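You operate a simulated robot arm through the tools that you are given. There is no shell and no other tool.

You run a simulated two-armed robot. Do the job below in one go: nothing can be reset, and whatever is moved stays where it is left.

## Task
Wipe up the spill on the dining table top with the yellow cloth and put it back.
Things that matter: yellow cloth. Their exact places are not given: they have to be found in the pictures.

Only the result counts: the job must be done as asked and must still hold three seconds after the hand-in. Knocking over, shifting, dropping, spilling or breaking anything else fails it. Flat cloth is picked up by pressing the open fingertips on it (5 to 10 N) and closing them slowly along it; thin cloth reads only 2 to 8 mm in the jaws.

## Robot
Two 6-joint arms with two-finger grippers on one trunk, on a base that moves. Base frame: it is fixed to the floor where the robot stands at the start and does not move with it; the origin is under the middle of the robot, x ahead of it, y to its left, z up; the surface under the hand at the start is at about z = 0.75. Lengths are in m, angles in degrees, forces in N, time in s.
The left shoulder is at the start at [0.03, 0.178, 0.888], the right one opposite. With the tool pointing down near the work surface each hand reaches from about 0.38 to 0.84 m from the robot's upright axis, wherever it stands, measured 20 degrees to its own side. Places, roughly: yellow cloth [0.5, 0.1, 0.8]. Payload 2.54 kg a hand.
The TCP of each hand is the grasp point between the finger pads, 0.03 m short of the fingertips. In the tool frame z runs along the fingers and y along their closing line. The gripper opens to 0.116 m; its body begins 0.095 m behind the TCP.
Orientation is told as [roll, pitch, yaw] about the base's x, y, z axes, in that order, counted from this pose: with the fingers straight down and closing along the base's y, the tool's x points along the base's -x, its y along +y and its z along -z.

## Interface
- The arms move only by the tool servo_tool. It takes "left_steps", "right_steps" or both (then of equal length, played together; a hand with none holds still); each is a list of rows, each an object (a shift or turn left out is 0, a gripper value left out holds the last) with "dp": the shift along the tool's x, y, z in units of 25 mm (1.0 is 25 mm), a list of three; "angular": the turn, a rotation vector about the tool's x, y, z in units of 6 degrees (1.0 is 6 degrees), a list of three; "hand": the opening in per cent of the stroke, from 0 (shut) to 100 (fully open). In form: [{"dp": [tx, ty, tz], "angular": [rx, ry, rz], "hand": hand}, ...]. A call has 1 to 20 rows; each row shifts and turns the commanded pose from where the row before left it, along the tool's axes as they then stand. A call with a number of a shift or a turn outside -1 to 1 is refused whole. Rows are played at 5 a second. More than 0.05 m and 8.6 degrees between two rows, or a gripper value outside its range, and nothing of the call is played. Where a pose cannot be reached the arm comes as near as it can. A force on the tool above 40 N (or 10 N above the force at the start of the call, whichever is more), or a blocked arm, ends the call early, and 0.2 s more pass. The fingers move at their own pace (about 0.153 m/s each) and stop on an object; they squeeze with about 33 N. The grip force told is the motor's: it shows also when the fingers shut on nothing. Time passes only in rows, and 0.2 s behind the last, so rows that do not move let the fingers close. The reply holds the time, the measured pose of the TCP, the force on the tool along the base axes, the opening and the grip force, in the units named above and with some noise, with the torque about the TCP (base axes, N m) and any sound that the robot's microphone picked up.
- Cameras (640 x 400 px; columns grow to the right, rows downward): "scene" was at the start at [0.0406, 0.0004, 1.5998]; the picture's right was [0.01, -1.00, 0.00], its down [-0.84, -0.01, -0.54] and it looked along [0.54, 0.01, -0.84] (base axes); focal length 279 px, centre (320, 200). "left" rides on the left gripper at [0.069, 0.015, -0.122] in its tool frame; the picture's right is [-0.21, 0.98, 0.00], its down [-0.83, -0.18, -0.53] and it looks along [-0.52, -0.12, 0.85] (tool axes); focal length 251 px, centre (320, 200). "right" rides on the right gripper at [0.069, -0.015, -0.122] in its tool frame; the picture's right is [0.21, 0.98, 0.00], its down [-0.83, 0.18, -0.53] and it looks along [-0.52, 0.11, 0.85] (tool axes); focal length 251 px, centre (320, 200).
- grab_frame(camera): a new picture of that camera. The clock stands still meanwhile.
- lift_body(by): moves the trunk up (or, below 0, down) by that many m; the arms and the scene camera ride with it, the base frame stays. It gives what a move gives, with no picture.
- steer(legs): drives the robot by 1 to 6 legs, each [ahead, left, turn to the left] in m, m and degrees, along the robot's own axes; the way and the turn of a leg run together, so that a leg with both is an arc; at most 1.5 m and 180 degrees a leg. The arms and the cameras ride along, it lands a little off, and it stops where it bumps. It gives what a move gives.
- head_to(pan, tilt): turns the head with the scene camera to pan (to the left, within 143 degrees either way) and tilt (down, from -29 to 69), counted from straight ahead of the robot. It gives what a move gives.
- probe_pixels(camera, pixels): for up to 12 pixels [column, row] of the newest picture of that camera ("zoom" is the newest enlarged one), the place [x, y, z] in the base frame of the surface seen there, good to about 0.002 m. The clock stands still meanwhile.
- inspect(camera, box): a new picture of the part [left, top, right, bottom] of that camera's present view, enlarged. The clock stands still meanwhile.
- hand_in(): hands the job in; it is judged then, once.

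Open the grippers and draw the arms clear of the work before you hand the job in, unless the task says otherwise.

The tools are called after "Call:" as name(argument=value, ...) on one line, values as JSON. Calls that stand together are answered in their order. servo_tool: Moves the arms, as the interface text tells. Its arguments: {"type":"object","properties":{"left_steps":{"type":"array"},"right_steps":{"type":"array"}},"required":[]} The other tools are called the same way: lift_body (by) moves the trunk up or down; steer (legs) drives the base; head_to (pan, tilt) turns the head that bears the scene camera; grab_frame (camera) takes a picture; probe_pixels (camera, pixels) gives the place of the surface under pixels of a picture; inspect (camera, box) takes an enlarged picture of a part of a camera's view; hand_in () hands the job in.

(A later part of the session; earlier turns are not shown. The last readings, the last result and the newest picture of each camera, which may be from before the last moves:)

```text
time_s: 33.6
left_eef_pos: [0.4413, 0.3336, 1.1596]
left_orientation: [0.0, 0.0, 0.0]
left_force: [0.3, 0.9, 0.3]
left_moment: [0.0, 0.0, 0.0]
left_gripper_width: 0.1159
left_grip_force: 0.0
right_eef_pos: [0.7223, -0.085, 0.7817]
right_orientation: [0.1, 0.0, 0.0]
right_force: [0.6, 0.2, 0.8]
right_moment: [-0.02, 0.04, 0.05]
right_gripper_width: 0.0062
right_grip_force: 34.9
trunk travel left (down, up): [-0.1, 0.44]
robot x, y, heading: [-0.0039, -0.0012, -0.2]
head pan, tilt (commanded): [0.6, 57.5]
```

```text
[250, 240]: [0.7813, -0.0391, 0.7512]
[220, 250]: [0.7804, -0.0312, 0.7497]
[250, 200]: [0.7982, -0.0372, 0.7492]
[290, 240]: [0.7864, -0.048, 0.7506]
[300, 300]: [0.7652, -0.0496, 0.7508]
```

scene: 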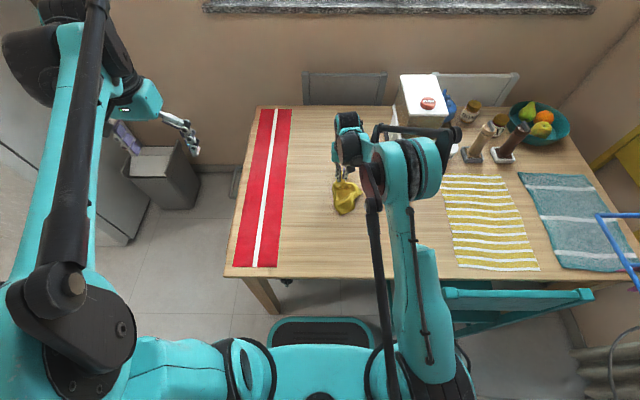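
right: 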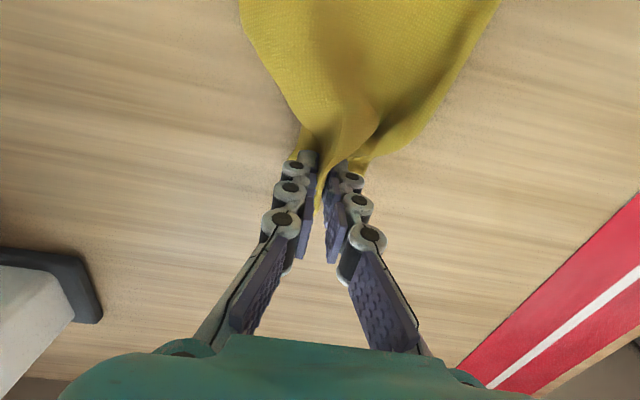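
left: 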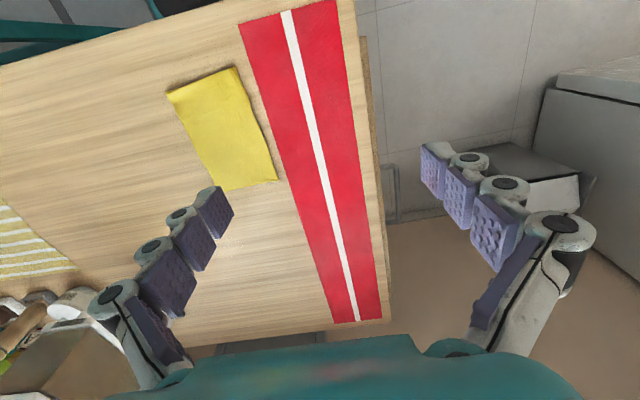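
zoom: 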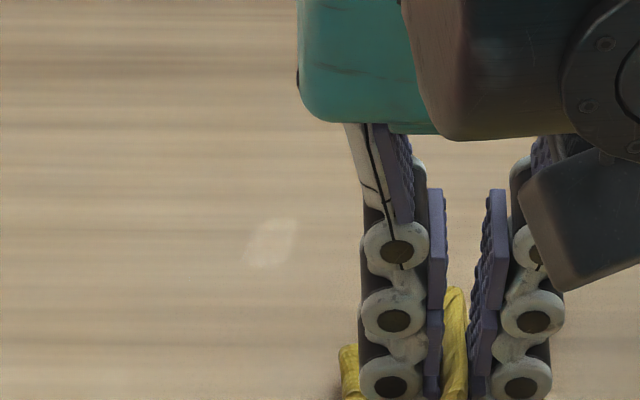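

A small smear is left at about (0.782,-0.044), where the cloth's front flap ended in the first pass. I press slightly more, go forward to x of about 0.785 and wipe leftwards across it.

Call:
servo_tool(right_steps=[{"dp": [-0.2, 0, 0.05], "hand": 0}, {"dp": [-0.5, 0, 0]}, {"dp": [-0.5, 0, 0]}, {"dp": [-0.5, 0, 0]}, {"dp": [-0.5, 0, 0]}, {"dp": [-0.35, 0, 0]}, {"dp": [0, 0.4, 0]}, {"dp": [0, 0.5, 0]}, {"dp": [0, 0.5, 0]}, {"dp": [0, 0.5, 0]}, {"dp": [0, 0.5, 0]}, {"dp": [0, 0.5, 0]}, {"dp": [0, 0, 0]}])

Call:
inspect(camera="scene", box=[300, 130, 380, 190])

Call:
grab_frame(camera="right")

```text
time_s: 36.4
left_eef_pos: [0.4434, 0.3327, 1.1606]
left_orientation: [0.0, 0.1, 0.0]
left_force: [0.3, 0.4, -0.4]
left_moment: [0.0, 0.01, -0.03]
left_gripper_width: 0.116
left_grip_force: 0.0
right_eef_pos: [0.7838, -0.011, 0.7815]
right_orientation: [0.0, -0.1, 0.0]
right_force: [-0.8, -12.6, 1.1]
right_moment: [0.3, 0.09, -0.01]
right_gripper_width: 0.0058
right_grip_force: 39.0
right hand out of reach, approached as far as the arm can: row 12
trunk travel left (down, up): [-0.1, 0.44]
robot x, y, heading: [-0.0011, 0.0008, 0.3]
head pan, tilt (commanded): [0.6, 57.5]
```

```text
6.67 times, centred on (340, 160) of scene
```

zoom: 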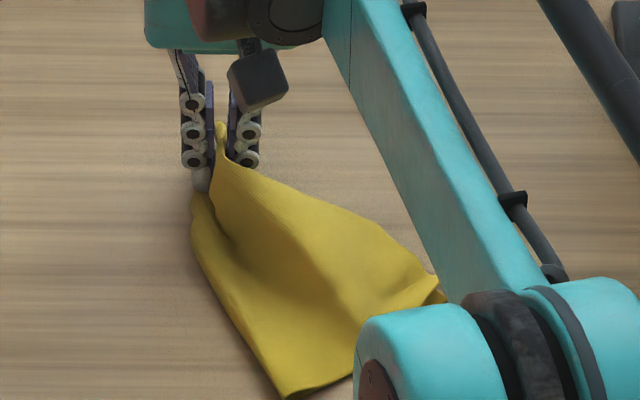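

```text
taken
```

right: 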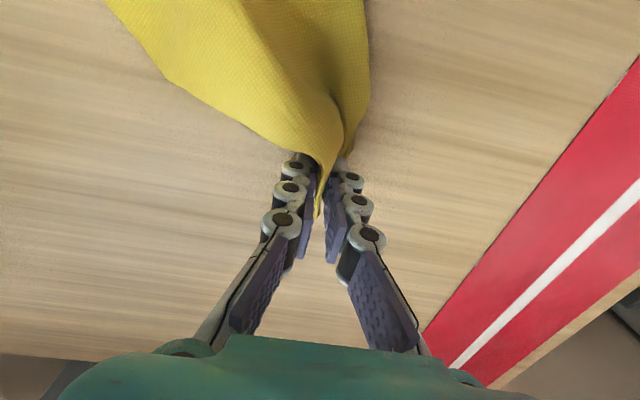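

The smear at (0.78,-0.044) was wiped, but the hand met its reach limit and a side pull of about 12 N. I back off a little toward the robot and read the force again.

Call:
servo_tool(right_steps=[{"dp": [0.4, -0.3, -0.1], "hand": 0}, {"dp": [0.5, -0.2, -0.1]}, {"dp": [0, 0, 0]}])

Call:
inspect(camera="scene", box=[300, 130, 380, 190])

```text
time_s: 37.2
left_eef_pos: [0.4421, 0.3324, 1.1601]
left_orientation: [0.0, -0.1, -0.1]
left_force: [0.4, 0.4, 0.3]
left_moment: [-0.01, -0.01, -0.04]
left_gripper_width: 0.1162
left_grip_force: 0.1
right_eef_pos: [0.7617, -0.0243, 0.7856]
right_orientation: [0.0, 0.0, 0.0]
right_force: [0.0, -0.5, 0.0]
right_moment: [-0.03, -0.03, 0.0]
right_gripper_width: 0.0053
right_grip_force: 29.9
trunk travel left (down, up): [-0.1, 0.44]
robot x, y, heading: [0.0012, 0.0001, -0.2]
head pan, tilt (commanded): [0.6, 57.5]
```

```text
6.67 times, centred on (340, 160) of scene
```

zoom: 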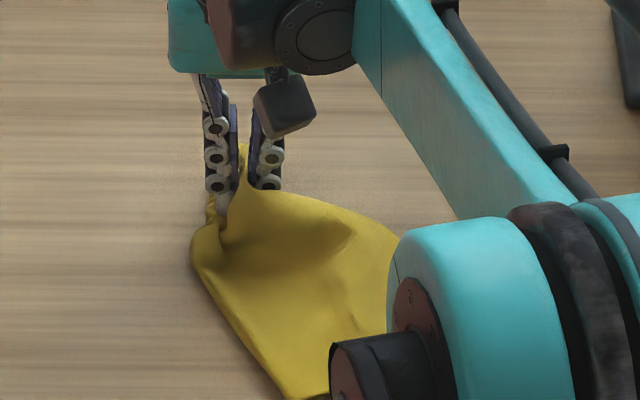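

The force is back to zero and the cloth is still held (5.3 mm). I lift it clear and carry it back to the left, so the whole spill area can be seen.

Call:
servo_tool(right_steps=[{"dp": [0, 0, -0.5], "hand": 0}, {"dp": [0.2, 0.2, -0.9]}, {"dp": [0.3, 0.2, -0.9]}, {"dp": [0.5, 0.3, -0.9]}, {"dp": [0.6, 0.3, -0.9]}, {"dp": [0.7, 0.3, -0.9]}, {"dp": [0.7, 0.3, -0.9]}, {"dp": [0.7, 0.3, -0.9]}, {"dp": [0.8, 0.3, -0.9]}, {"dp": [0.8, 0.4, -0.9]}, {"dp": [0.9, 0.4, -0.7]}, {"dp": [0.9, 0.4, -0.2]}, {"dp": [0.9, 0.4, 0]}, {"dp": [0.9, 0.4, 0]}, {"dp": [0.5, 0.2, 0]}, {"dp": [0, 0, 0]}, {"dp": [0, 0, 0]}])

Call:
grab_frame(camera="scene")

Call:
inspect(camera="scene", box=[310, 150, 358, 180])

```text
time_s: 40.8
left_eef_pos: [0.441, 0.3326, 1.1604]
left_orientation: [0.0, 0.0, 0.0]
left_force: [0.5, 0.3, 1.4]
left_moment: [0.02, 0.0, 0.01]
left_gripper_width: 0.116
left_grip_force: 0.0
right_eef_pos: [0.5258, 0.0858, 1.0244]
right_orientation: [0.1, 0.1, 0.0]
right_force: [-0.5, -0.7, -2.0]
right_moment: [0.01, -0.02, 0.0]
right_gripper_width: 0.0061
right_grip_force: 32.3
trunk travel left (down, up): [-0.1, 0.44]
robot x, y, heading: [0.0019, -0.0002, -0.0]
head pan, tilt (commanded): [0.6, 57.5]
```

```text
taken
```

scene: 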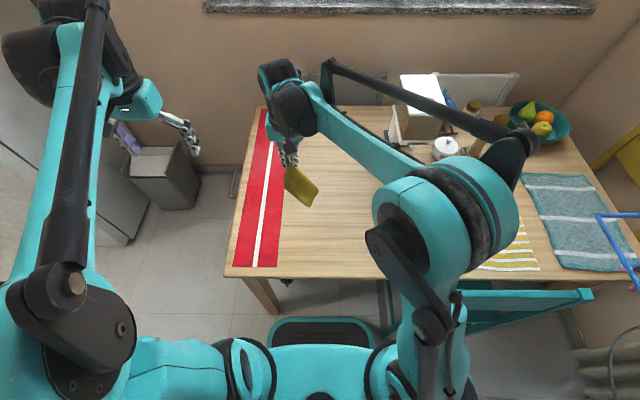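

```text
13.33 times, centred on (334, 165) of scene
```

zoom: 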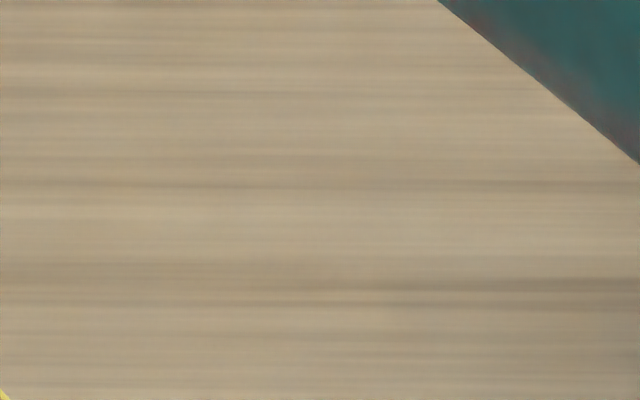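

The spill's place now looks clean. I check the wider surroundings for smears before putting the cloth back.

Call:
inspect(camera="scene", box=[290, 110, 390, 172])

Call:
inspect(camera="scene", box=[290, 160, 390, 222])

Call:
grab_frame(camera="right")

Call:
inspect(camera="scene", box=[318, 145, 350, 165])

```text
6.40 times, centred on (340, 141) of scene
```

zoom: 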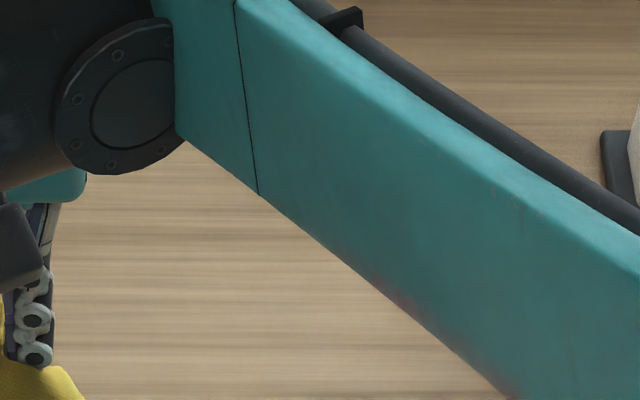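

```text
6.40 times, centred on (340, 191) of scene
```

zoom: 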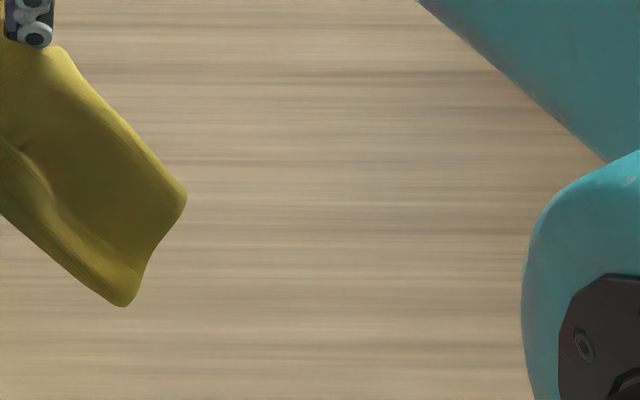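

```text
taken
```

right: 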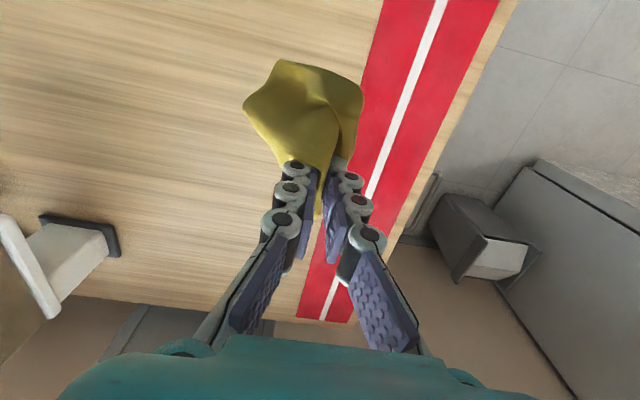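

```text
16.00 times, centred on (334, 155) of scene
```

zoom: 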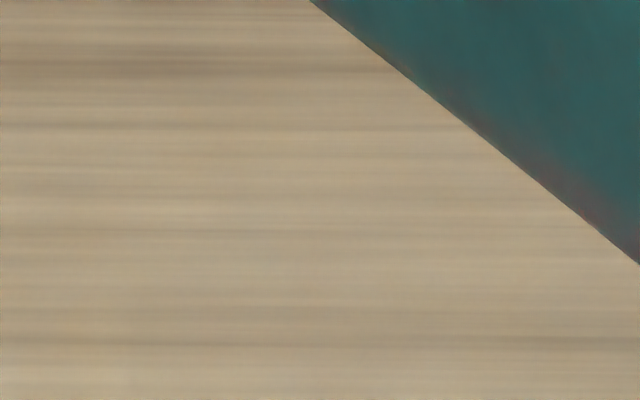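

All clear so far, with only a small strip hidden behind the arm. I carry the cloth to the start of the lay-down at about (0.40,0.057,0.98), and then look at the hidden strip.

Call:
servo_tool(right_steps=[{"dp": [0.3, -0.1, 0.1], "hand": 0}, {"dp": [0.6, -0.15, 0.2]}, {"dp": [0.65, -0.15, 0.2]}, {"dp": [0.65, -0.15, 0.2]}, {"dp": [0.65, -0.15, 0.2]}, {"dp": [0.65, -0.15, 0.2]}, {"dp": [0.65, -0.15, 0.2]}, {"dp": [0.6, -0.15, 0.2]}, {"dp": [0.3, -0.05, 0.2]}, {"dp": [0, 0, 0]}, {"dp": [0, 0, 0]}])

Call:
grab_frame(camera="scene")

Call:
inspect(camera="scene", box=[320, 130, 380, 168])

Call:
grab_frame(camera="right")

```text
time_s: 43.2
left_eef_pos: [0.4417, 0.3333, 1.161]
left_orientation: [0.0, -0.1, 0.0]
left_force: [-0.1, 0.7, 0.2]
left_moment: [-0.06, -0.01, -0.01]
left_gripper_width: 0.1162
left_grip_force: 0.0
right_eef_pos: [0.3995, 0.0553, 0.9806]
right_orientation: [0.0, -0.1, 0.0]
right_force: [0.0, 0.2, -0.5]
right_moment: [0.02, -0.01, 0.01]
right_gripper_width: 0.0038
right_grip_force: 29.8
trunk travel left (down, up): [-0.1, 0.44]
robot x, y, heading: [0.0019, 0.0014, -0.0]
head pan, tilt (commanded): [0.6, 57.5]
```

```text
taken
```

scene: 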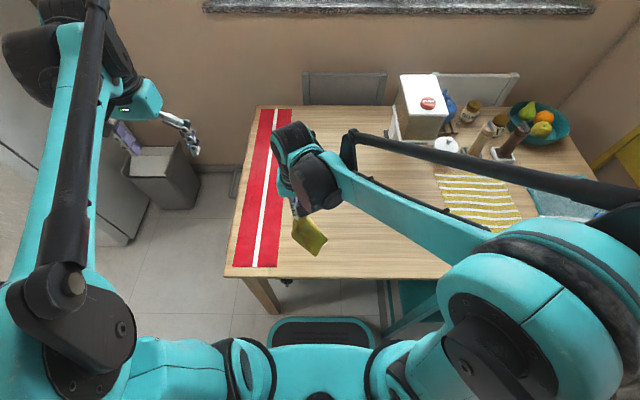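

```text
10.53 times, centred on (350, 149) of scene
```

zoom: 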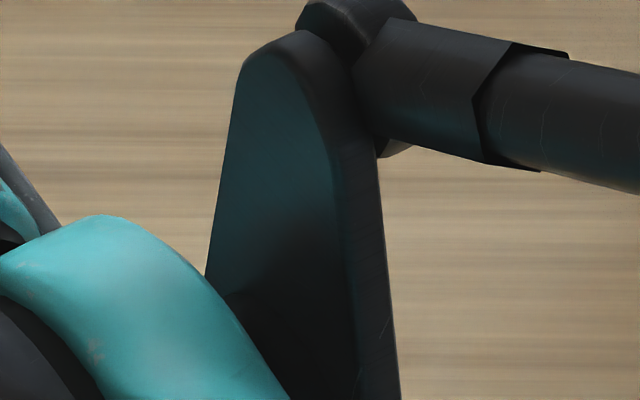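

```text
taken
```

right: 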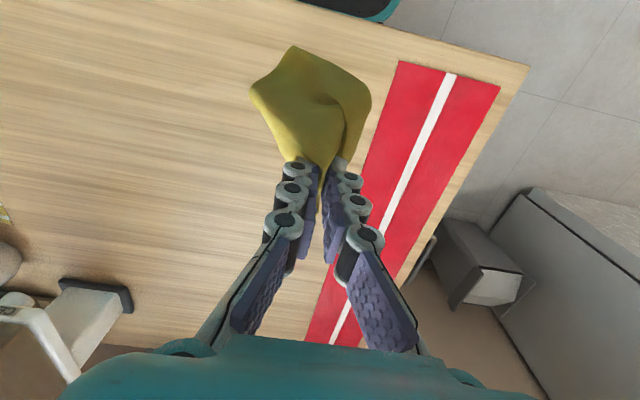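

The visible table is clean, and the cloth hangs below the hand with its width along y. I move back slightly to x of about 0.365 and lower until the bottom edge just touches the table.

Call:
servo_tool(right_steps=[{"dp": [0.4, 0.02, 0.2], "hand": 0}, {"dp": [0.5, 0.03, 0.2]}, {"dp": [0.4, 0.02, 0.2]}, {"dp": [0.1, 0, 0.1]}, {"dp": [0, 0, 0]}, {"dp": [0, 0, 0]}, {"dp": [0, 0, 0]}])

Call:
grab_frame(camera="scene")

Call:
inspect(camera="scene", box=[250, 170, 380, 290])

```text
time_s: 44.8
left_eef_pos: [0.4427, 0.333, 1.1593]
left_orientation: [0.0, 0.0, -0.1]
left_force: [0.9, -0.1, 0.8]
left_moment: [-0.01, 0.01, -0.01]
left_gripper_width: 0.1162
left_grip_force: 0.1
right_eef_pos: [0.3661, 0.0556, 0.9636]
right_orientation: [0.0, 0.0, 0.0]
right_force: [1.2, -0.2, -1.9]
right_moment: [0.03, 0.0, 0.0]
right_gripper_width: 0.0036
right_grip_force: 29.7
trunk travel left (down, up): [-0.1, 0.44]
robot x, y, heading: [-0.0008, 0.0009, -0.0]
head pan, tilt (commanded): [0.6, 57.5]
```

```text
taken
```

scene: 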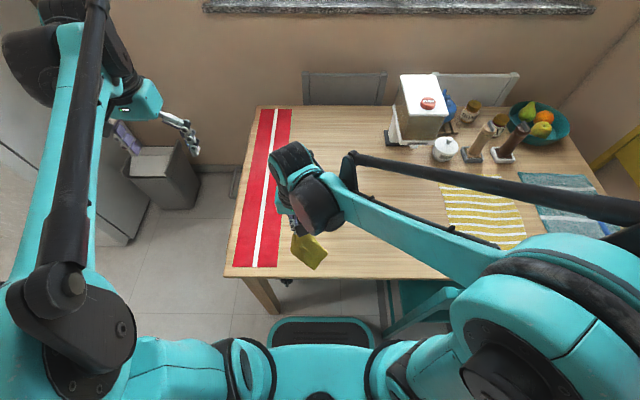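

```text
3.33 times, centred on (315, 230) of scene
```

zoom: 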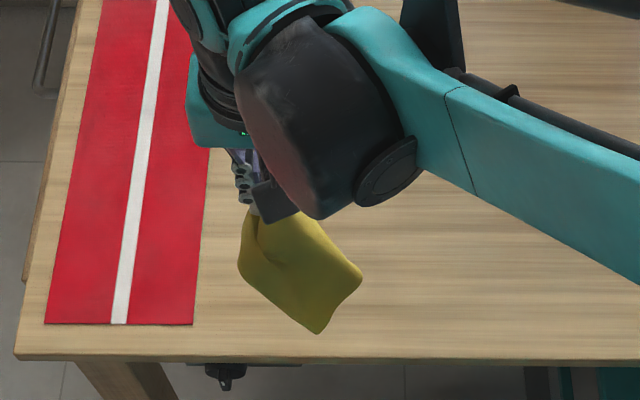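

The cloth hangs with one corner lower, at (318,332) in the enlargement. I probe its corners to see how far it is from the table and how it is turned.

Call:
probe_pixels(camera="zoom", pixels=[[317, 328], [358, 280], [241, 265], [300, 270], [270, 295], [340, 305], [255, 222]])

Call:
inspect(camera="right", box=[220, 30, 420, 210])

```text
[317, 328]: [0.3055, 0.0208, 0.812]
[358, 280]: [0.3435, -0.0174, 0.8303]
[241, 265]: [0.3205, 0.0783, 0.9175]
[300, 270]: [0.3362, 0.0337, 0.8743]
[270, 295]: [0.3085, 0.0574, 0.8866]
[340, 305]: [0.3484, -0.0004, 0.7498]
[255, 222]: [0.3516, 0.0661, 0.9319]
```

```text
2.22 times, centred on (320, 120) of right
```

zoom: 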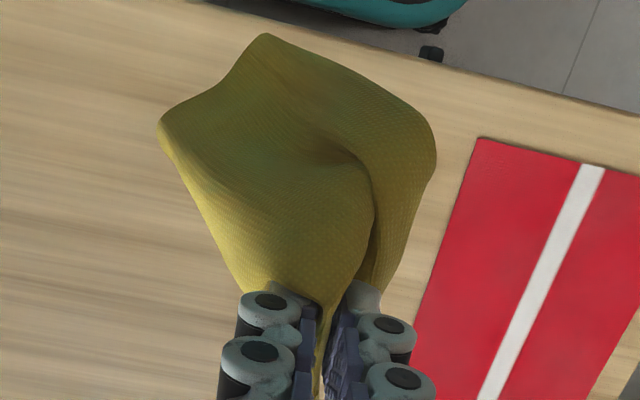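

The tail hangs tilted toward the robot, at (0.305,0.02), and is about 6 cm above the table. I lay the cloth down while moving forward along y = 0.057, and pull it a bit past its old place so it straightens; afterwards I can draw it back by its near edge.

Call:
servo_tool(right_steps=[{"dp": [-0.4, 0.02, 0.35], "hand": 0}, {"dp": [-0.5, 0.02, 0.45]}, {"dp": [-0.55, 0.02, 0.45]}, {"dp": [-0.55, 0, 0.45]}, {"dp": [-0.6, 0, 0.12]}, {"dp": [-0.64, 0, 0.16]}, {"dp": [-0.64, 0, 0.2]}, {"dp": [-0.64, 0, 0.24]}, {"dp": [-0.64, 0, 0.32]}, {"dp": [-0.6, 0, 0.36]}, {"dp": [-0.56, 0, 0.4]}, {"dp": [-0.56, 0, 0.44]}, {"dp": [-0.52, 0, 0.48]}, {"dp": [-0.48, 0, 0.52]}, {"dp": [-0.44, 0, 0.52]}, {"dp": [-0.4, 0, 0.52]}, {"dp": [-0.36, 0, 0.52]}, {"dp": [-0.32, 0, 0.5]}, {"dp": [0, 0, 0]}])

Call:
grab_frame(camera="scene")

Call:
grab_frame(camera="right")

```text
time_s: 48.8
left_eef_pos: [0.4416, 0.3337, 1.1592]
left_orientation: [0.0, 0.0, 0.0]
left_force: [0.2, -0.2, 0.1]
left_moment: [0.02, -0.01, -0.02]
left_gripper_width: 0.1161
left_grip_force: 0.1
right_eef_pos: [0.6, 0.0588, 0.7892]
right_orientation: [0.0, 0.0, 0.1]
right_force: [-0.1, 0.1, -1.3]
right_moment: [-0.01, -0.01, 0.01]
right_gripper_width: 0.0059
right_grip_force: 32.5
trunk travel left (down, up): [-0.1, 0.44]
robot x, y, heading: [-0.0041, 0.0015, -0.1]
head pan, tilt (commanded): [0.6, 57.5]
```

```text
taken
```

scene: 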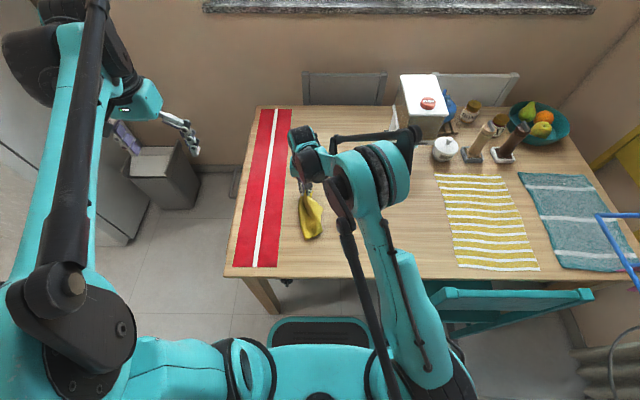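

```text
taken
```

right: 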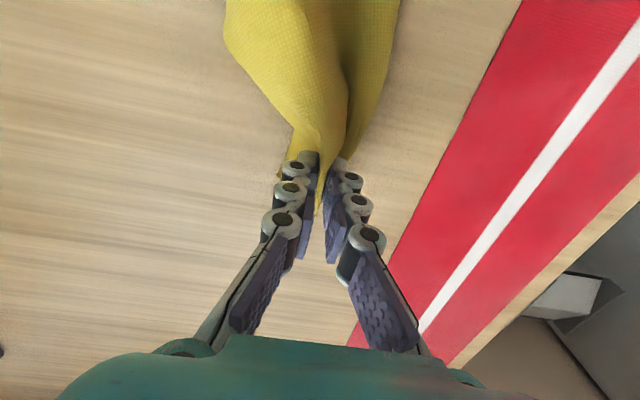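

The cloth is down and trails toward (312,238) in the scene picture, with some folds. I enlarge it to see its shape, including the left fold.

Call:
inspect(camera="scene", box=[270, 165, 370, 260])

Call:
inspect(camera="right", box=[180, 0, 460, 175])

```text
4.21 times, centred on (320, 212) of scene
```

zoom: 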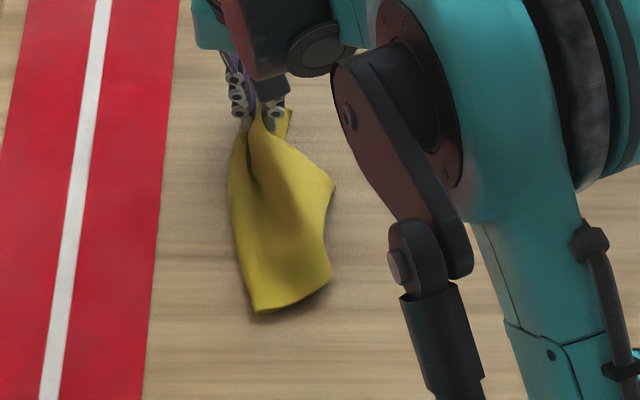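

```text
2.29 times, centred on (320, 88) of right
```

zoom: 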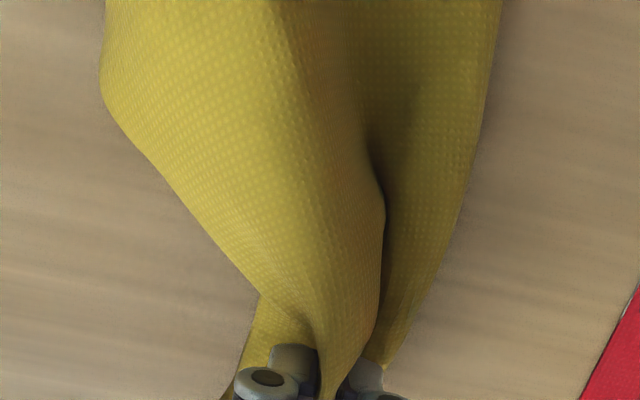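

The cloth lies mostly spread, with its near edge at about (255,312)–(330,285) in the enlargement. I drag it forward another 6 cm to straighten it.

Call:
servo_tool(right_steps=[{"dp": [-0.3, 0, 0.1], "hand": 0}, {"dp": [-0.5, 0, 0.06]}, {"dp": [-0.5, 0, 0]}, {"dp": [-0.5, 0, 0]}, {"dp": [-0.5, 0, 0]}, {"dp": [-0.2, 0, 0]}, {"dp": [0, 0, 0]}])

Call:
grab_frame(camera="scene")

Call:
inspect(camera="scene", box=[270, 155, 370, 250])

```text
time_s: 50.4
left_eef_pos: [0.4433, 0.3337, 1.1595]
left_orientation: [0.0, 0.0, 0.0]
left_force: [0.0, -0.2, -0.5]
left_moment: [-0.02, 0.0, -0.03]
left_gripper_width: 0.1162
left_grip_force: 0.0
right_eef_pos: [0.6629, 0.0589, 0.7859]
right_orientation: [0.0, 0.0, 0.0]
right_force: [0.2, 0.2, -1.1]
right_moment: [-0.06, 0.02, 0.01]
right_gripper_width: 0.0063
right_grip_force: 32.7
trunk travel left (down, up): [-0.1, 0.44]
robot x, y, heading: [-0.0018, -0.0003, -0.1]
head pan, tilt (commanded): [0.6, 57.5]
```

```text
taken
```

scene: 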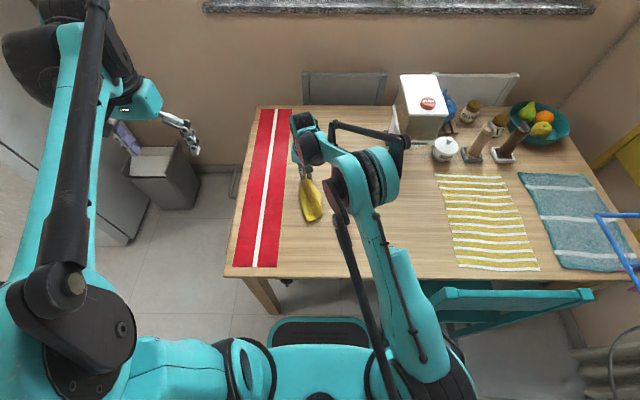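

```text
4.21 times, centred on (320, 202) of scene
```

zoom: 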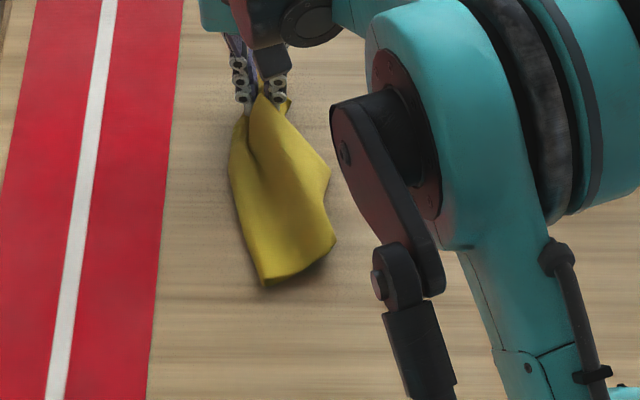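

The cloth lies with its near edge from (262,285) to (335,240) in the enlargement, slightly turned. I press lightly and open the fingers slowly, so the gathered ridge spreads flat again before I let go.

Call:
servo_tool(right_steps=[{"dp": [0, 0, 0.08], "hand": 0}, {"dp": [0, 0, 0.06], "hand": 4}, {"hand": 8}, {"hand": 12}, {"hand": 16}, {"hand": 20}, {"hand": 24}, {"hand": 28}, {"hand": 32}, {"hand": 36}, {"hand": 40}, {"hand": 44}, {"hand": 48}, {"hand": 52}, {"hand": 55}])

Call:
grab_frame(camera="right")

```text
time_s: 53.6
left_eef_pos: [0.4422, 0.3321, 1.1595]
left_orientation: [0.0, 0.1, 0.0]
left_force: [0.1, 0.7, 0.4]
left_moment: [-0.01, 0.0, 0.0]
left_gripper_width: 0.1162
left_grip_force: 0.0
right_eef_pos: [0.662, 0.0579, 0.7819]
right_orientation: [0.0, -0.1, 0.0]
right_force: [-0.4, 0.2, -0.8]
right_moment: [0.01, 0.0, 0.0]
right_gripper_width: 0.0638
right_grip_force: 0.0
trunk travel left (down, up): [-0.1, 0.44]
robot x, y, heading: [-0.0009, -0.0002, -0.0]
head pan, tilt (commanded): [0.6, 57.5]
```

```text
taken
```

right: 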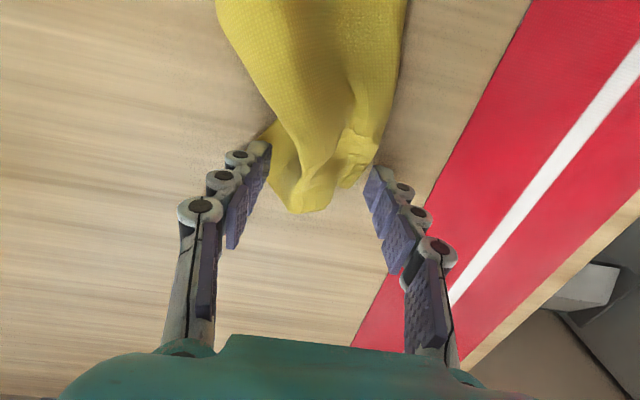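

The fingers are off the cloth, whose far end is bunched at about (320,180). I raise the hand and look at the whole cloth from above.

Call:
servo_tool(right_steps=[{"dp": [0, 0, -0.3]}, {"dp": [0, 0, -0.8]}, {"dp": [0.3, -0.3, -1]}, {"dp": [0.6, -0.6, -1]}, {"dp": [0.8, -0.8, -1]}, {"dp": [0.8, -0.8, -1]}, {"dp": [0.8, -0.6, -1]}, {"dp": [0.6, -0.3, -0.6]}, {"dp": [0, 0, 0]}])

Call:
grab_frame(camera="scene")

Call:
grab_frame(camera="right")

```text
time_s: 55.6
left_eef_pos: [0.442, 0.334, 1.1601]
left_orientation: [0.0, 0.1, 0.0]
left_force: [0.0, 0.6, 1.0]
left_moment: [0.0, -0.02, -0.03]
left_gripper_width: 0.116
left_grip_force: 0.1
right_eef_pos: [0.5662, -0.0274, 0.948]
right_orientation: [0.0, -0.1, 0.0]
right_force: [0.4, 0.2, 0.6]
right_moment: [-0.01, 0.02, 0.01]
right_gripper_width: 0.064
right_grip_force: 0.0
trunk travel left (down, up): [-0.1, 0.44]
robot x, y, heading: [0.0032, 0.0023, 0.0]
head pan, tilt (commanded): [0.6, 57.5]
```

```text
taken
```

scene: 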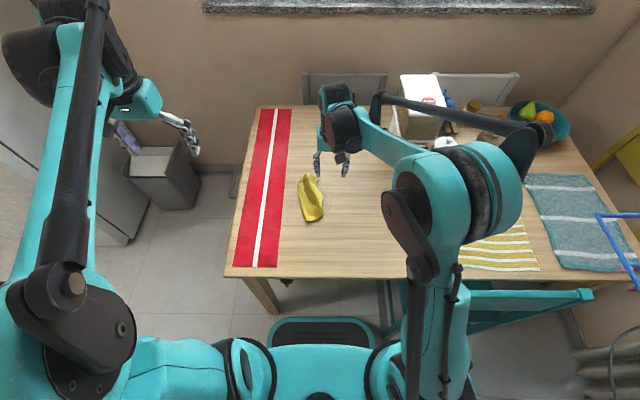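

```text
taken
```

right: 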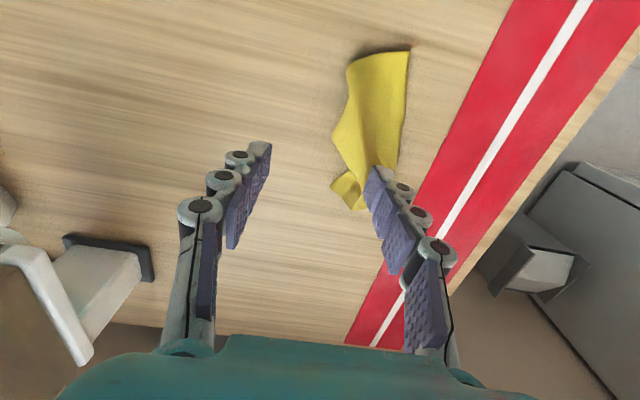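

Call:
inspect(camera="scene", box=[285, 165, 345, 230])

Call:
probe_pixels(camera="scene", pixels=[[301, 176], [318, 177], [298, 190], [306, 220], [323, 214], [310, 200], [319, 193], [302, 205], [310, 186]])

Call:
inspect(camera="scene", box=[325, 110, 400, 160])

```text
6.15 times, centred on (315, 198) of scene
```

zoom: 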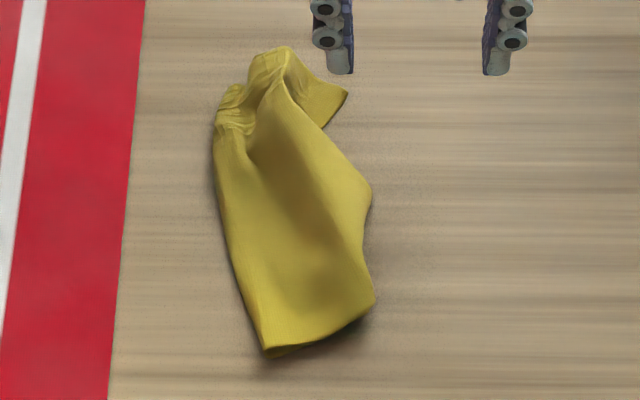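

```text
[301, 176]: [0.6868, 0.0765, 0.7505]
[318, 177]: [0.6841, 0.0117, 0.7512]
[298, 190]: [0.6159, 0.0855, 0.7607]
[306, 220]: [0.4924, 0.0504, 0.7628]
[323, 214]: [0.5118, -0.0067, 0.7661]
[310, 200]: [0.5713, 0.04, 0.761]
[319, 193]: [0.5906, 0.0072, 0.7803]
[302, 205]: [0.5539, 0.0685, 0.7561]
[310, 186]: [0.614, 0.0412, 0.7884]
```

```text
8.00 times, centred on (362, 135) of scene
```

zoom: 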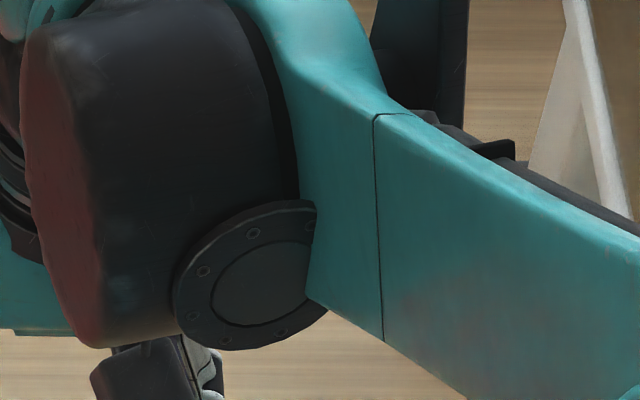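

The cloth lies at about x 0.49–0.68 and is tented along its length, with a ridge up to z = 0.788. I close the fingers and bring them above the ridge near (0.535,0.022); there I will press and open them slowly to spread it flat.

Call:
servo_tool(right_steps=[{"dp": [0.2, 0.3, 0.3], "hand": 5}, {"dp": [0.24, 0.35, 0.8], "hand": 5}, {"dp": [0.24, 0.35, 0.9]}, {"dp": [0.24, 0.35, 0.9]}, {"dp": [0.24, 0.35, 0.9]}, {"dp": [0.1, 0.26, 0.9]}, {"dp": [0, 0, 0.4]}, {"dp": [0, 0, 0]}])

Call:
inspect(camera="scene", box=[275, 160, 355, 230])

Call:
grab_frame(camera="right")

```text
time_s: 57.4
left_eef_pos: [0.4418, 0.3325, 1.1591]
left_orientation: [0.0, 0.0, 0.1]
left_force: [-0.6, -0.1, 0.3]
left_moment: [0.02, -0.02, -0.04]
left_gripper_width: 0.1161
left_grip_force: 0.1
right_eef_pos: [0.5345, 0.0227, 0.8209]
right_orientation: [0.0, 0.0, 0.0]
right_force: [-0.1, 0.2, -0.3]
right_moment: [-0.01, 0.01, 0.02]
right_gripper_width: 0.0058
right_grip_force: 0.1
trunk travel left (down, up): [-0.1, 0.44]
robot x, y, heading: [-0.0025, 0.0013, -0.1]
head pan, tilt (commanded): [0.6, 57.5]
```

```text
5.71 times, centred on (315, 195) of scene
```

zoom: 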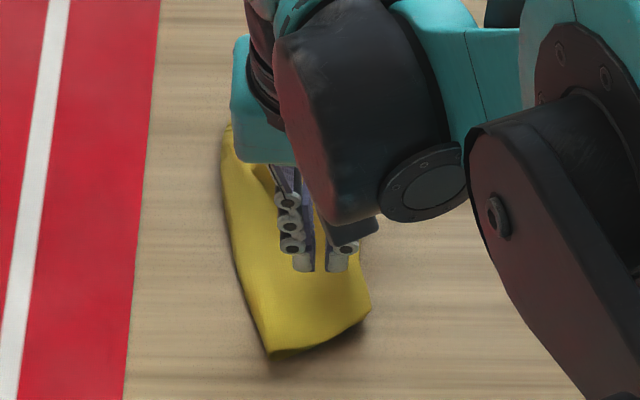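

```text
taken
```

right: 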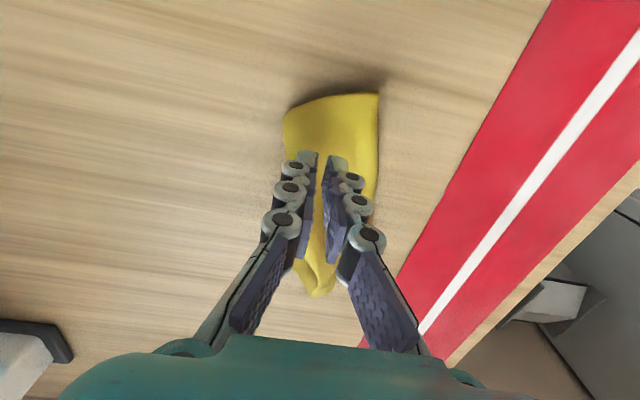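

The closed fingertips are over the middle of the near part, about 2 cm above it. I lower them to press the tent down to a few newtons.

Call:
servo_tool(right_steps=[{"dp": [0, 0, 0.5]}, {"dp": [0, 0, 0.4]}, {"dp": [0, 0, 0.3]}, {"dp": [0, 0, 0.2]}, {"dp": [0, 0, 0.12]}, {"dp": [0, 0, 0.06]}, {"dp": [0, 0, 0]}])

```text
time_s: 59.0
left_eef_pos: [0.4418, 0.3336, 1.1604]
left_orientation: [0.0, 0.0, -0.1]
left_force: [0.2, 0.5, 0.0]
left_moment: [0.0, -0.01, 0.0]
left_gripper_width: 0.1163
left_grip_force: 0.0
right_eef_pos: [0.5334, 0.023, 0.7824]
right_orientation: [-0.1, 0.0, 0.0]
right_force: [0.5, 0.0, 6.3]
right_moment: [-0.03, -0.05, -0.01]
right_gripper_width: 0.005
right_grip_force: 0.0
trunk travel left (down, up): [-0.1, 0.44]
robot x, y, heading: [0.0014, -0.0016, 0.0]
head pan, tilt (commanded): [0.6, 57.5]
```

The press is 6.3 N. I open the fingers slowly, easing down slightly as they part, to spread the cloth sideways.

Call:
servo_tool(right_steps=[{"hand": 9}, {"dp": [0, 0, 0.01], "hand": 13}, {"dp": [0, 0, 0.01], "hand": 17}, {"dp": [0, 0, 0.01], "hand": 21}, {"dp": [0, 0, 0.01], "hand": 25}, {"dp": [0, 0, 0.01], "hand": 29}, {"dp": [0, 0, 0.01], "hand": 33}, {"hand": 37}, {"hand": 41}, {"hand": 45}])

Call:
grab_frame(camera="right")

Call:
inspect(camera="scene", box=[275, 160, 355, 230])

```text
time_s: 61.2
left_eef_pos: [0.4423, 0.3331, 1.1588]
left_orientation: [0.0, 0.1, 0.1]
left_force: [0.1, -0.2, -0.8]
left_moment: [-0.01, 0.0, 0.0]
left_gripper_width: 0.116
left_grip_force: 0.1
right_eef_pos: [0.5351, 0.0229, 0.7795]
right_orientation: [-0.1, 0.0, 0.0]
right_force: [0.1, -0.6, 1.4]
right_moment: [0.04, -0.03, -0.03]
right_gripper_width: 0.054
right_grip_force: 0.1
trunk travel left (down, up): [-0.1, 0.44]
robot x, y, heading: [0.0037, 0.0016, 0.3]
head pan, tilt (commanded): [0.6, 57.5]
```

```text
taken
```

right: 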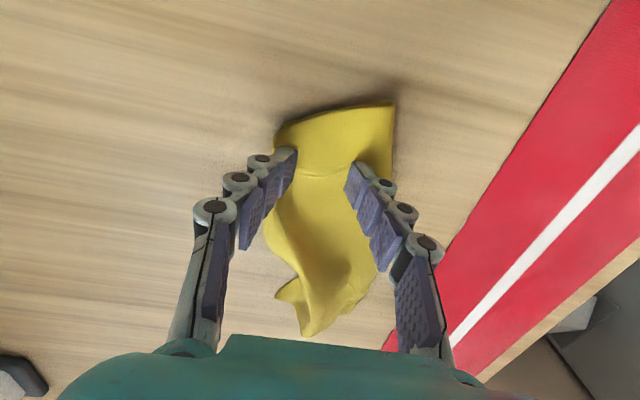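

```text
5.71 times, centred on (315, 195) of scene
```

zoom: 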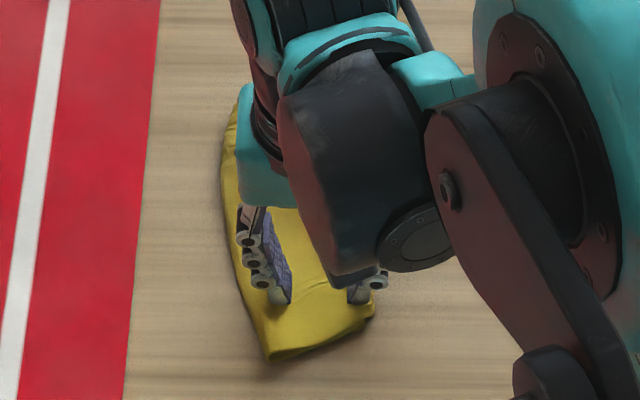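

The near part has spread to about 54 mm between the fingers, with the press down to 1.4 N. I press a little more and open further, then look again.

Call:
servo_tool(right_steps=[{"dp": [0, 0, 0.03]}, {"dp": [0, 0, 0.01], "hand": 49}, {"dp": [0, 0, 0.01], "hand": 53}, {"dp": [0, 0, 0.01], "hand": 57}, {"dp": [0, 0, 0.01], "hand": 61}, {"hand": 65}, {"hand": 69}, {"hand": 69}])

Call:
grab_frame(camera="right")

```text
time_s: 63.0
left_eef_pos: [0.4417, 0.3332, 1.1605]
left_orientation: [0.0, 0.0, -0.1]
left_force: [0.5, 0.8, 0.3]
left_moment: [0.03, -0.02, 0.02]
left_gripper_width: 0.1157
left_grip_force: 0.1
right_eef_pos: [0.5329, 0.0228, 0.7784]
right_orientation: [0.0, 0.1, -0.1]
right_force: [-0.8, 0.4, 0.2]
right_moment: [-0.03, 0.0, -0.01]
right_gripper_width: 0.0799
right_grip_force: 0.1
trunk travel left (down, up): [-0.1, 0.44]
robot x, y, heading: [-0.0023, -0.0012, -0.2]
head pan, tilt (commanded): [0.6, 57.5]
```

```text
taken
```

right: 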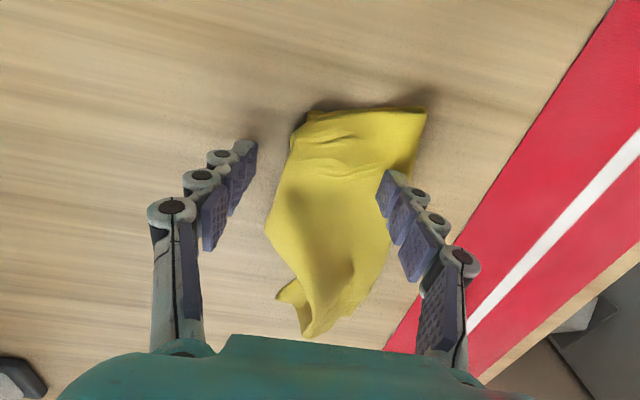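

The right finger slipped off the cloth's edge while the left one spread its side. I lift the hand and look at the cloth again from above.

Call:
servo_tool(right_steps=[{"dp": [0, 0, -0.6]}, {"dp": [0, -0.4, -1]}, {"dp": [0, -1, -1]}, {"dp": [0, -1, -1]}, {"dp": [0, -1, -1]}, {"dp": [0, -1, -0.6]}, {"dp": [0, 0, 0]}])

Call:
grab_frame(camera="scene")

Call:
inspect(camera="scene", box=[280, 165, 340, 225])

Call:
grab_frame(camera="right")

```text
time_s: 64.6
left_eef_pos: [0.4432, 0.334, 1.1607]
left_orientation: [0.0, 0.0, -0.1]
left_force: [1.0, 0.8, -0.6]
left_moment: [-0.02, 0.04, -0.01]
left_gripper_width: 0.1161
left_grip_force: 0.1
right_eef_pos: [0.5335, -0.0873, 0.9095]
right_orientation: [0.1, 0.1, 0.0]
right_force: [0.0, 0.2, 0.6]
right_moment: [0.02, 0.0, -0.01]
right_gripper_width: 0.0801
right_grip_force: 0.1
trunk travel left (down, up): [-0.1, 0.44]
robot x, y, heading: [-0.0007, 0.0001, -0.0]
head pan, tilt (commanded): [0.6, 57.5]
```

```text
taken
```

scene: 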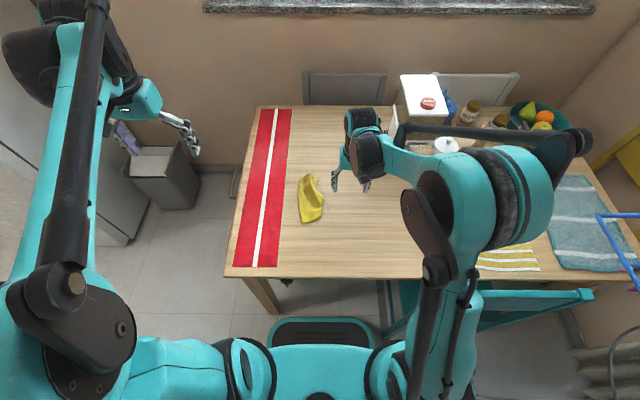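

```text
6.67 times, centred on (310, 195) of scene
```

zoom: 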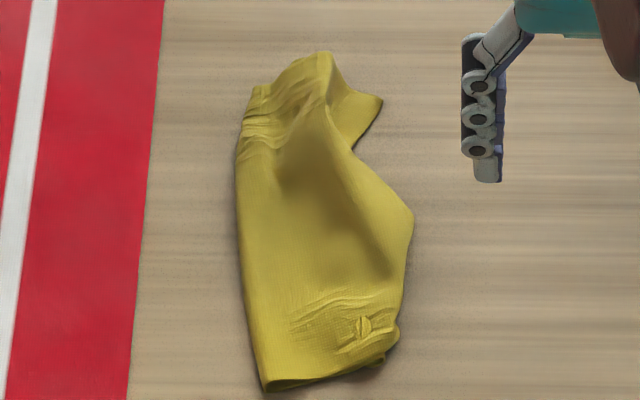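

```text
taken
```

right: 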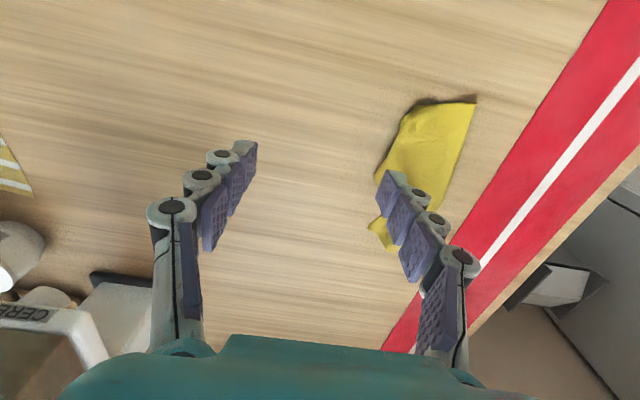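

The cloth's right side looks tucked under at the near end, with its visible near edge at (265,388)–(385,355) in the enlargement. I probe the outline to plan how to take its near-left corner, lift it so the tuck falls open, and draw the cloth back.

Call:
inspect(camera="scene", box=[280, 165, 340, 225])

Call:
probe_pixels(camera="zoom", pixels=[[267, 382], [382, 352], [395, 332], [410, 215], [350, 152], [380, 98], [325, 55], [252, 92], [240, 200], [320, 340], [320, 250], [300, 160]])

```text
6.67 times, centred on (310, 195) of scene
```

zoom: 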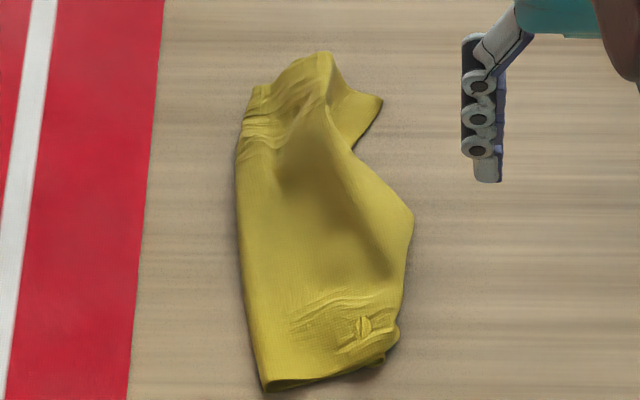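

```text
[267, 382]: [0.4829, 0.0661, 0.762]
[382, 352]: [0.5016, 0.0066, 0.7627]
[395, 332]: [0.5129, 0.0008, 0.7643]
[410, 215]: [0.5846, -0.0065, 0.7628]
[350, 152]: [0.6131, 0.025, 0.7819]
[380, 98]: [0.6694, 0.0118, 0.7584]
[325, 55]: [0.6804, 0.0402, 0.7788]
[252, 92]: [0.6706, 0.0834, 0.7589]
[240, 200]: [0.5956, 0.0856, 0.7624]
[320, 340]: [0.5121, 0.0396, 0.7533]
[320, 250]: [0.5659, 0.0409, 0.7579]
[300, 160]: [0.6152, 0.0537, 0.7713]
```

The cloth's near-left corner is at (0.483,0.066) and its right side curls under at y of about 0. I move over the near-left part at (0.507,0.045) with the fingers opened to about 40 mm.

Call:
servo_tool(right_steps=[{"dp": [0.1, 0.5, 0], "hand": 36}, {"dp": [0.15, 0.9, 0.2]}, {"dp": [0.15, 0.9, 0.3]}, {"dp": [0.15, 0.9, 0.4]}, {"dp": [0.15, 0.9, 0.5]}, {"dp": [0.15, 0.8, 0.6]}, {"dp": [0.15, 0.4, 0.8]}, {"dp": [0.06, 0, 0.9]}, {"dp": [0, 0, 0.5]}, {"dp": [0, 0, 0.3]}, {"dp": [0, 0, 0.2]}, {"dp": [0, 0, 0]}])

Call:
grab_frame(camera="right")

```text
time_s: 67.2
left_eef_pos: [0.4418, 0.3331, 1.1603]
left_orientation: [0.0, 0.1, -0.1]
left_force: [0.0, 0.0, -0.4]
left_moment: [0.01, 0.0, -0.01]
left_gripper_width: 0.116
left_grip_force: 0.0
right_eef_pos: [0.5072, 0.0444, 0.7917]
right_orientation: [-0.1, 0.1, 0.0]
right_force: [0.6, 0.9, -0.4]
right_moment: [0.01, 0.01, -0.02]
right_gripper_width: 0.0417
right_grip_force: 0.1
trunk travel left (down, up): [-0.1, 0.44]
robot x, y, heading: [0.0018, -0.0046, -0.1]
head pan, tilt (commanded): [0.6, 57.5]
```

```text
taken
```

right: 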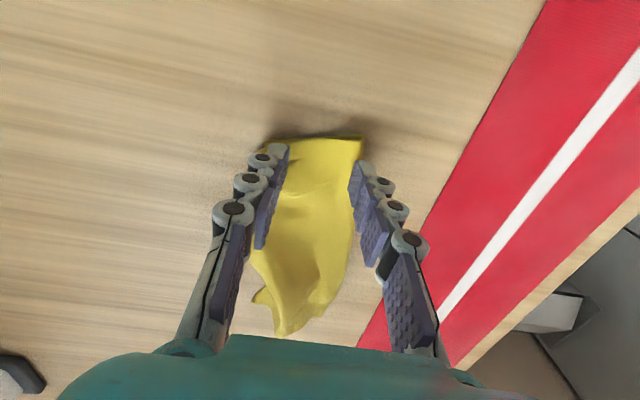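

The fingertips straddle the near-left part, with tips at (283,150) and (355,170). I lower to contact in small steps.

Call:
servo_tool(right_steps=[{"dp": [0, 0, 0.2]}, {"dp": [0, 0, 0.12]}, {"dp": [0, 0, 0.06]}, {"dp": [0, 0, 0.04]}, {"dp": [0, 0, 0.03]}, {"dp": [0, 0, 0]}])

```text
time_s: 68.6
left_eef_pos: [0.4404, 0.333, 1.1596]
left_orientation: [0.0, -0.1, 0.1]
left_force: [-0.3, -0.1, -0.3]
left_moment: [0.02, -0.02, 0.0]
left_gripper_width: 0.1159
left_grip_force: 0.1
right_eef_pos: [0.5064, 0.0461, 0.7809]
right_orientation: [0.0, 0.0, 0.0]
right_force: [0.8, 2.0, 25.4]
right_moment: [0.4, -0.01, -0.04]
right_gripper_width: 0.0426
right_grip_force: 7.9
trunk travel left (down, up): [-0.1, 0.44]
robot x, y, heading: [-0.0013, -0.0014, 0.2]
head pan, tilt (commanded): [0.6, 57.5]
```

The press is already 25 N, because the right finger stands on a thicker, folded part. I ease up by about 1.5 mm and read again.

Call:
servo_tool(right_steps=[{"dp": [0, 0, -0.06]}, {"dp": [0, 0, 0]}])

```text
time_s: 69.2
left_eef_pos: [0.4413, 0.334, 1.1608]
left_orientation: [-0.1, 0.0, 0.1]
left_force: [0.1, -0.6, 0.3]
left_moment: [-0.05, -0.02, -0.04]
left_gripper_width: 0.1158
left_grip_force: 0.1
right_eef_pos: [0.5073, 0.0452, 0.7817]
right_orientation: [0.0, 0.0, 0.0]
right_force: [-0.5, -0.3, 3.1]
right_moment: [0.0, 0.0, 0.0]
right_gripper_width: 0.0426
right_grip_force: 0.0
trunk travel left (down, up): [-0.1, 0.44]
robot x, y, heading: [0.0015, 0.0031, -0.0]
head pan, tilt (commanded): [0.6, 57.5]
```

At 3.1 N I add half a millimetre of press, and then close the fingers slowly on the cloth.

Call:
servo_tool(right_steps=[{"dp": [0, 0, 0.02], "hand": 34}, {"hand": 31}, {"hand": 28}, {"hand": 25}, {"hand": 22}, {"hand": 19}, {"hand": 16}, {"hand": 13}, {"hand": 10}, {"dp": [0, 0, -0.03], "hand": 7}, {"dp": [0, 0, -0.03], "hand": 4}, {"hand": 0}, {"hand": 0}, {"hand": 0}])

Call:
grab_frame(camera="right")

```text
time_s: 72.2
left_eef_pos: [0.4427, 0.3337, 1.1606]
left_orientation: [0.1, 0.0, 0.0]
left_force: [0.2, 0.1, -0.6]
left_moment: [-0.02, 0.02, -0.03]
left_gripper_width: 0.1161
left_grip_force: 0.0
right_eef_pos: [0.5069, 0.0456, 0.7834]
right_orientation: [0.1, 0.0, 0.0]
right_force: [1.5, -1.5, 6.0]
right_moment: [0.11, -0.03, -0.03]
right_gripper_width: 0.0041
right_grip_force: 37.5
trunk travel left (down, up): [-0.1, 0.44]
robot x, y, heading: [0.0008, 0.0024, 0.1]
head pan, tilt (commanded): [0.6, 57.5]
```

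```text
taken
```

right: 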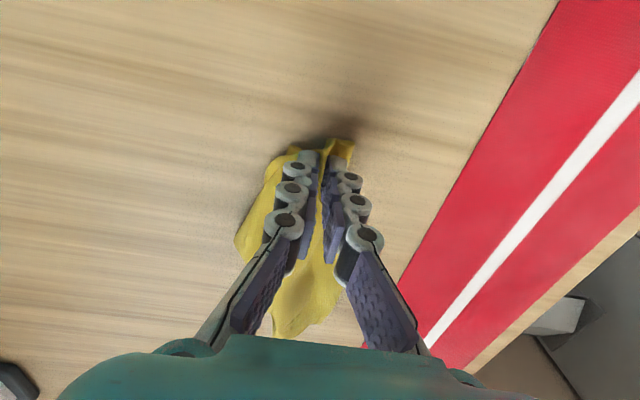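

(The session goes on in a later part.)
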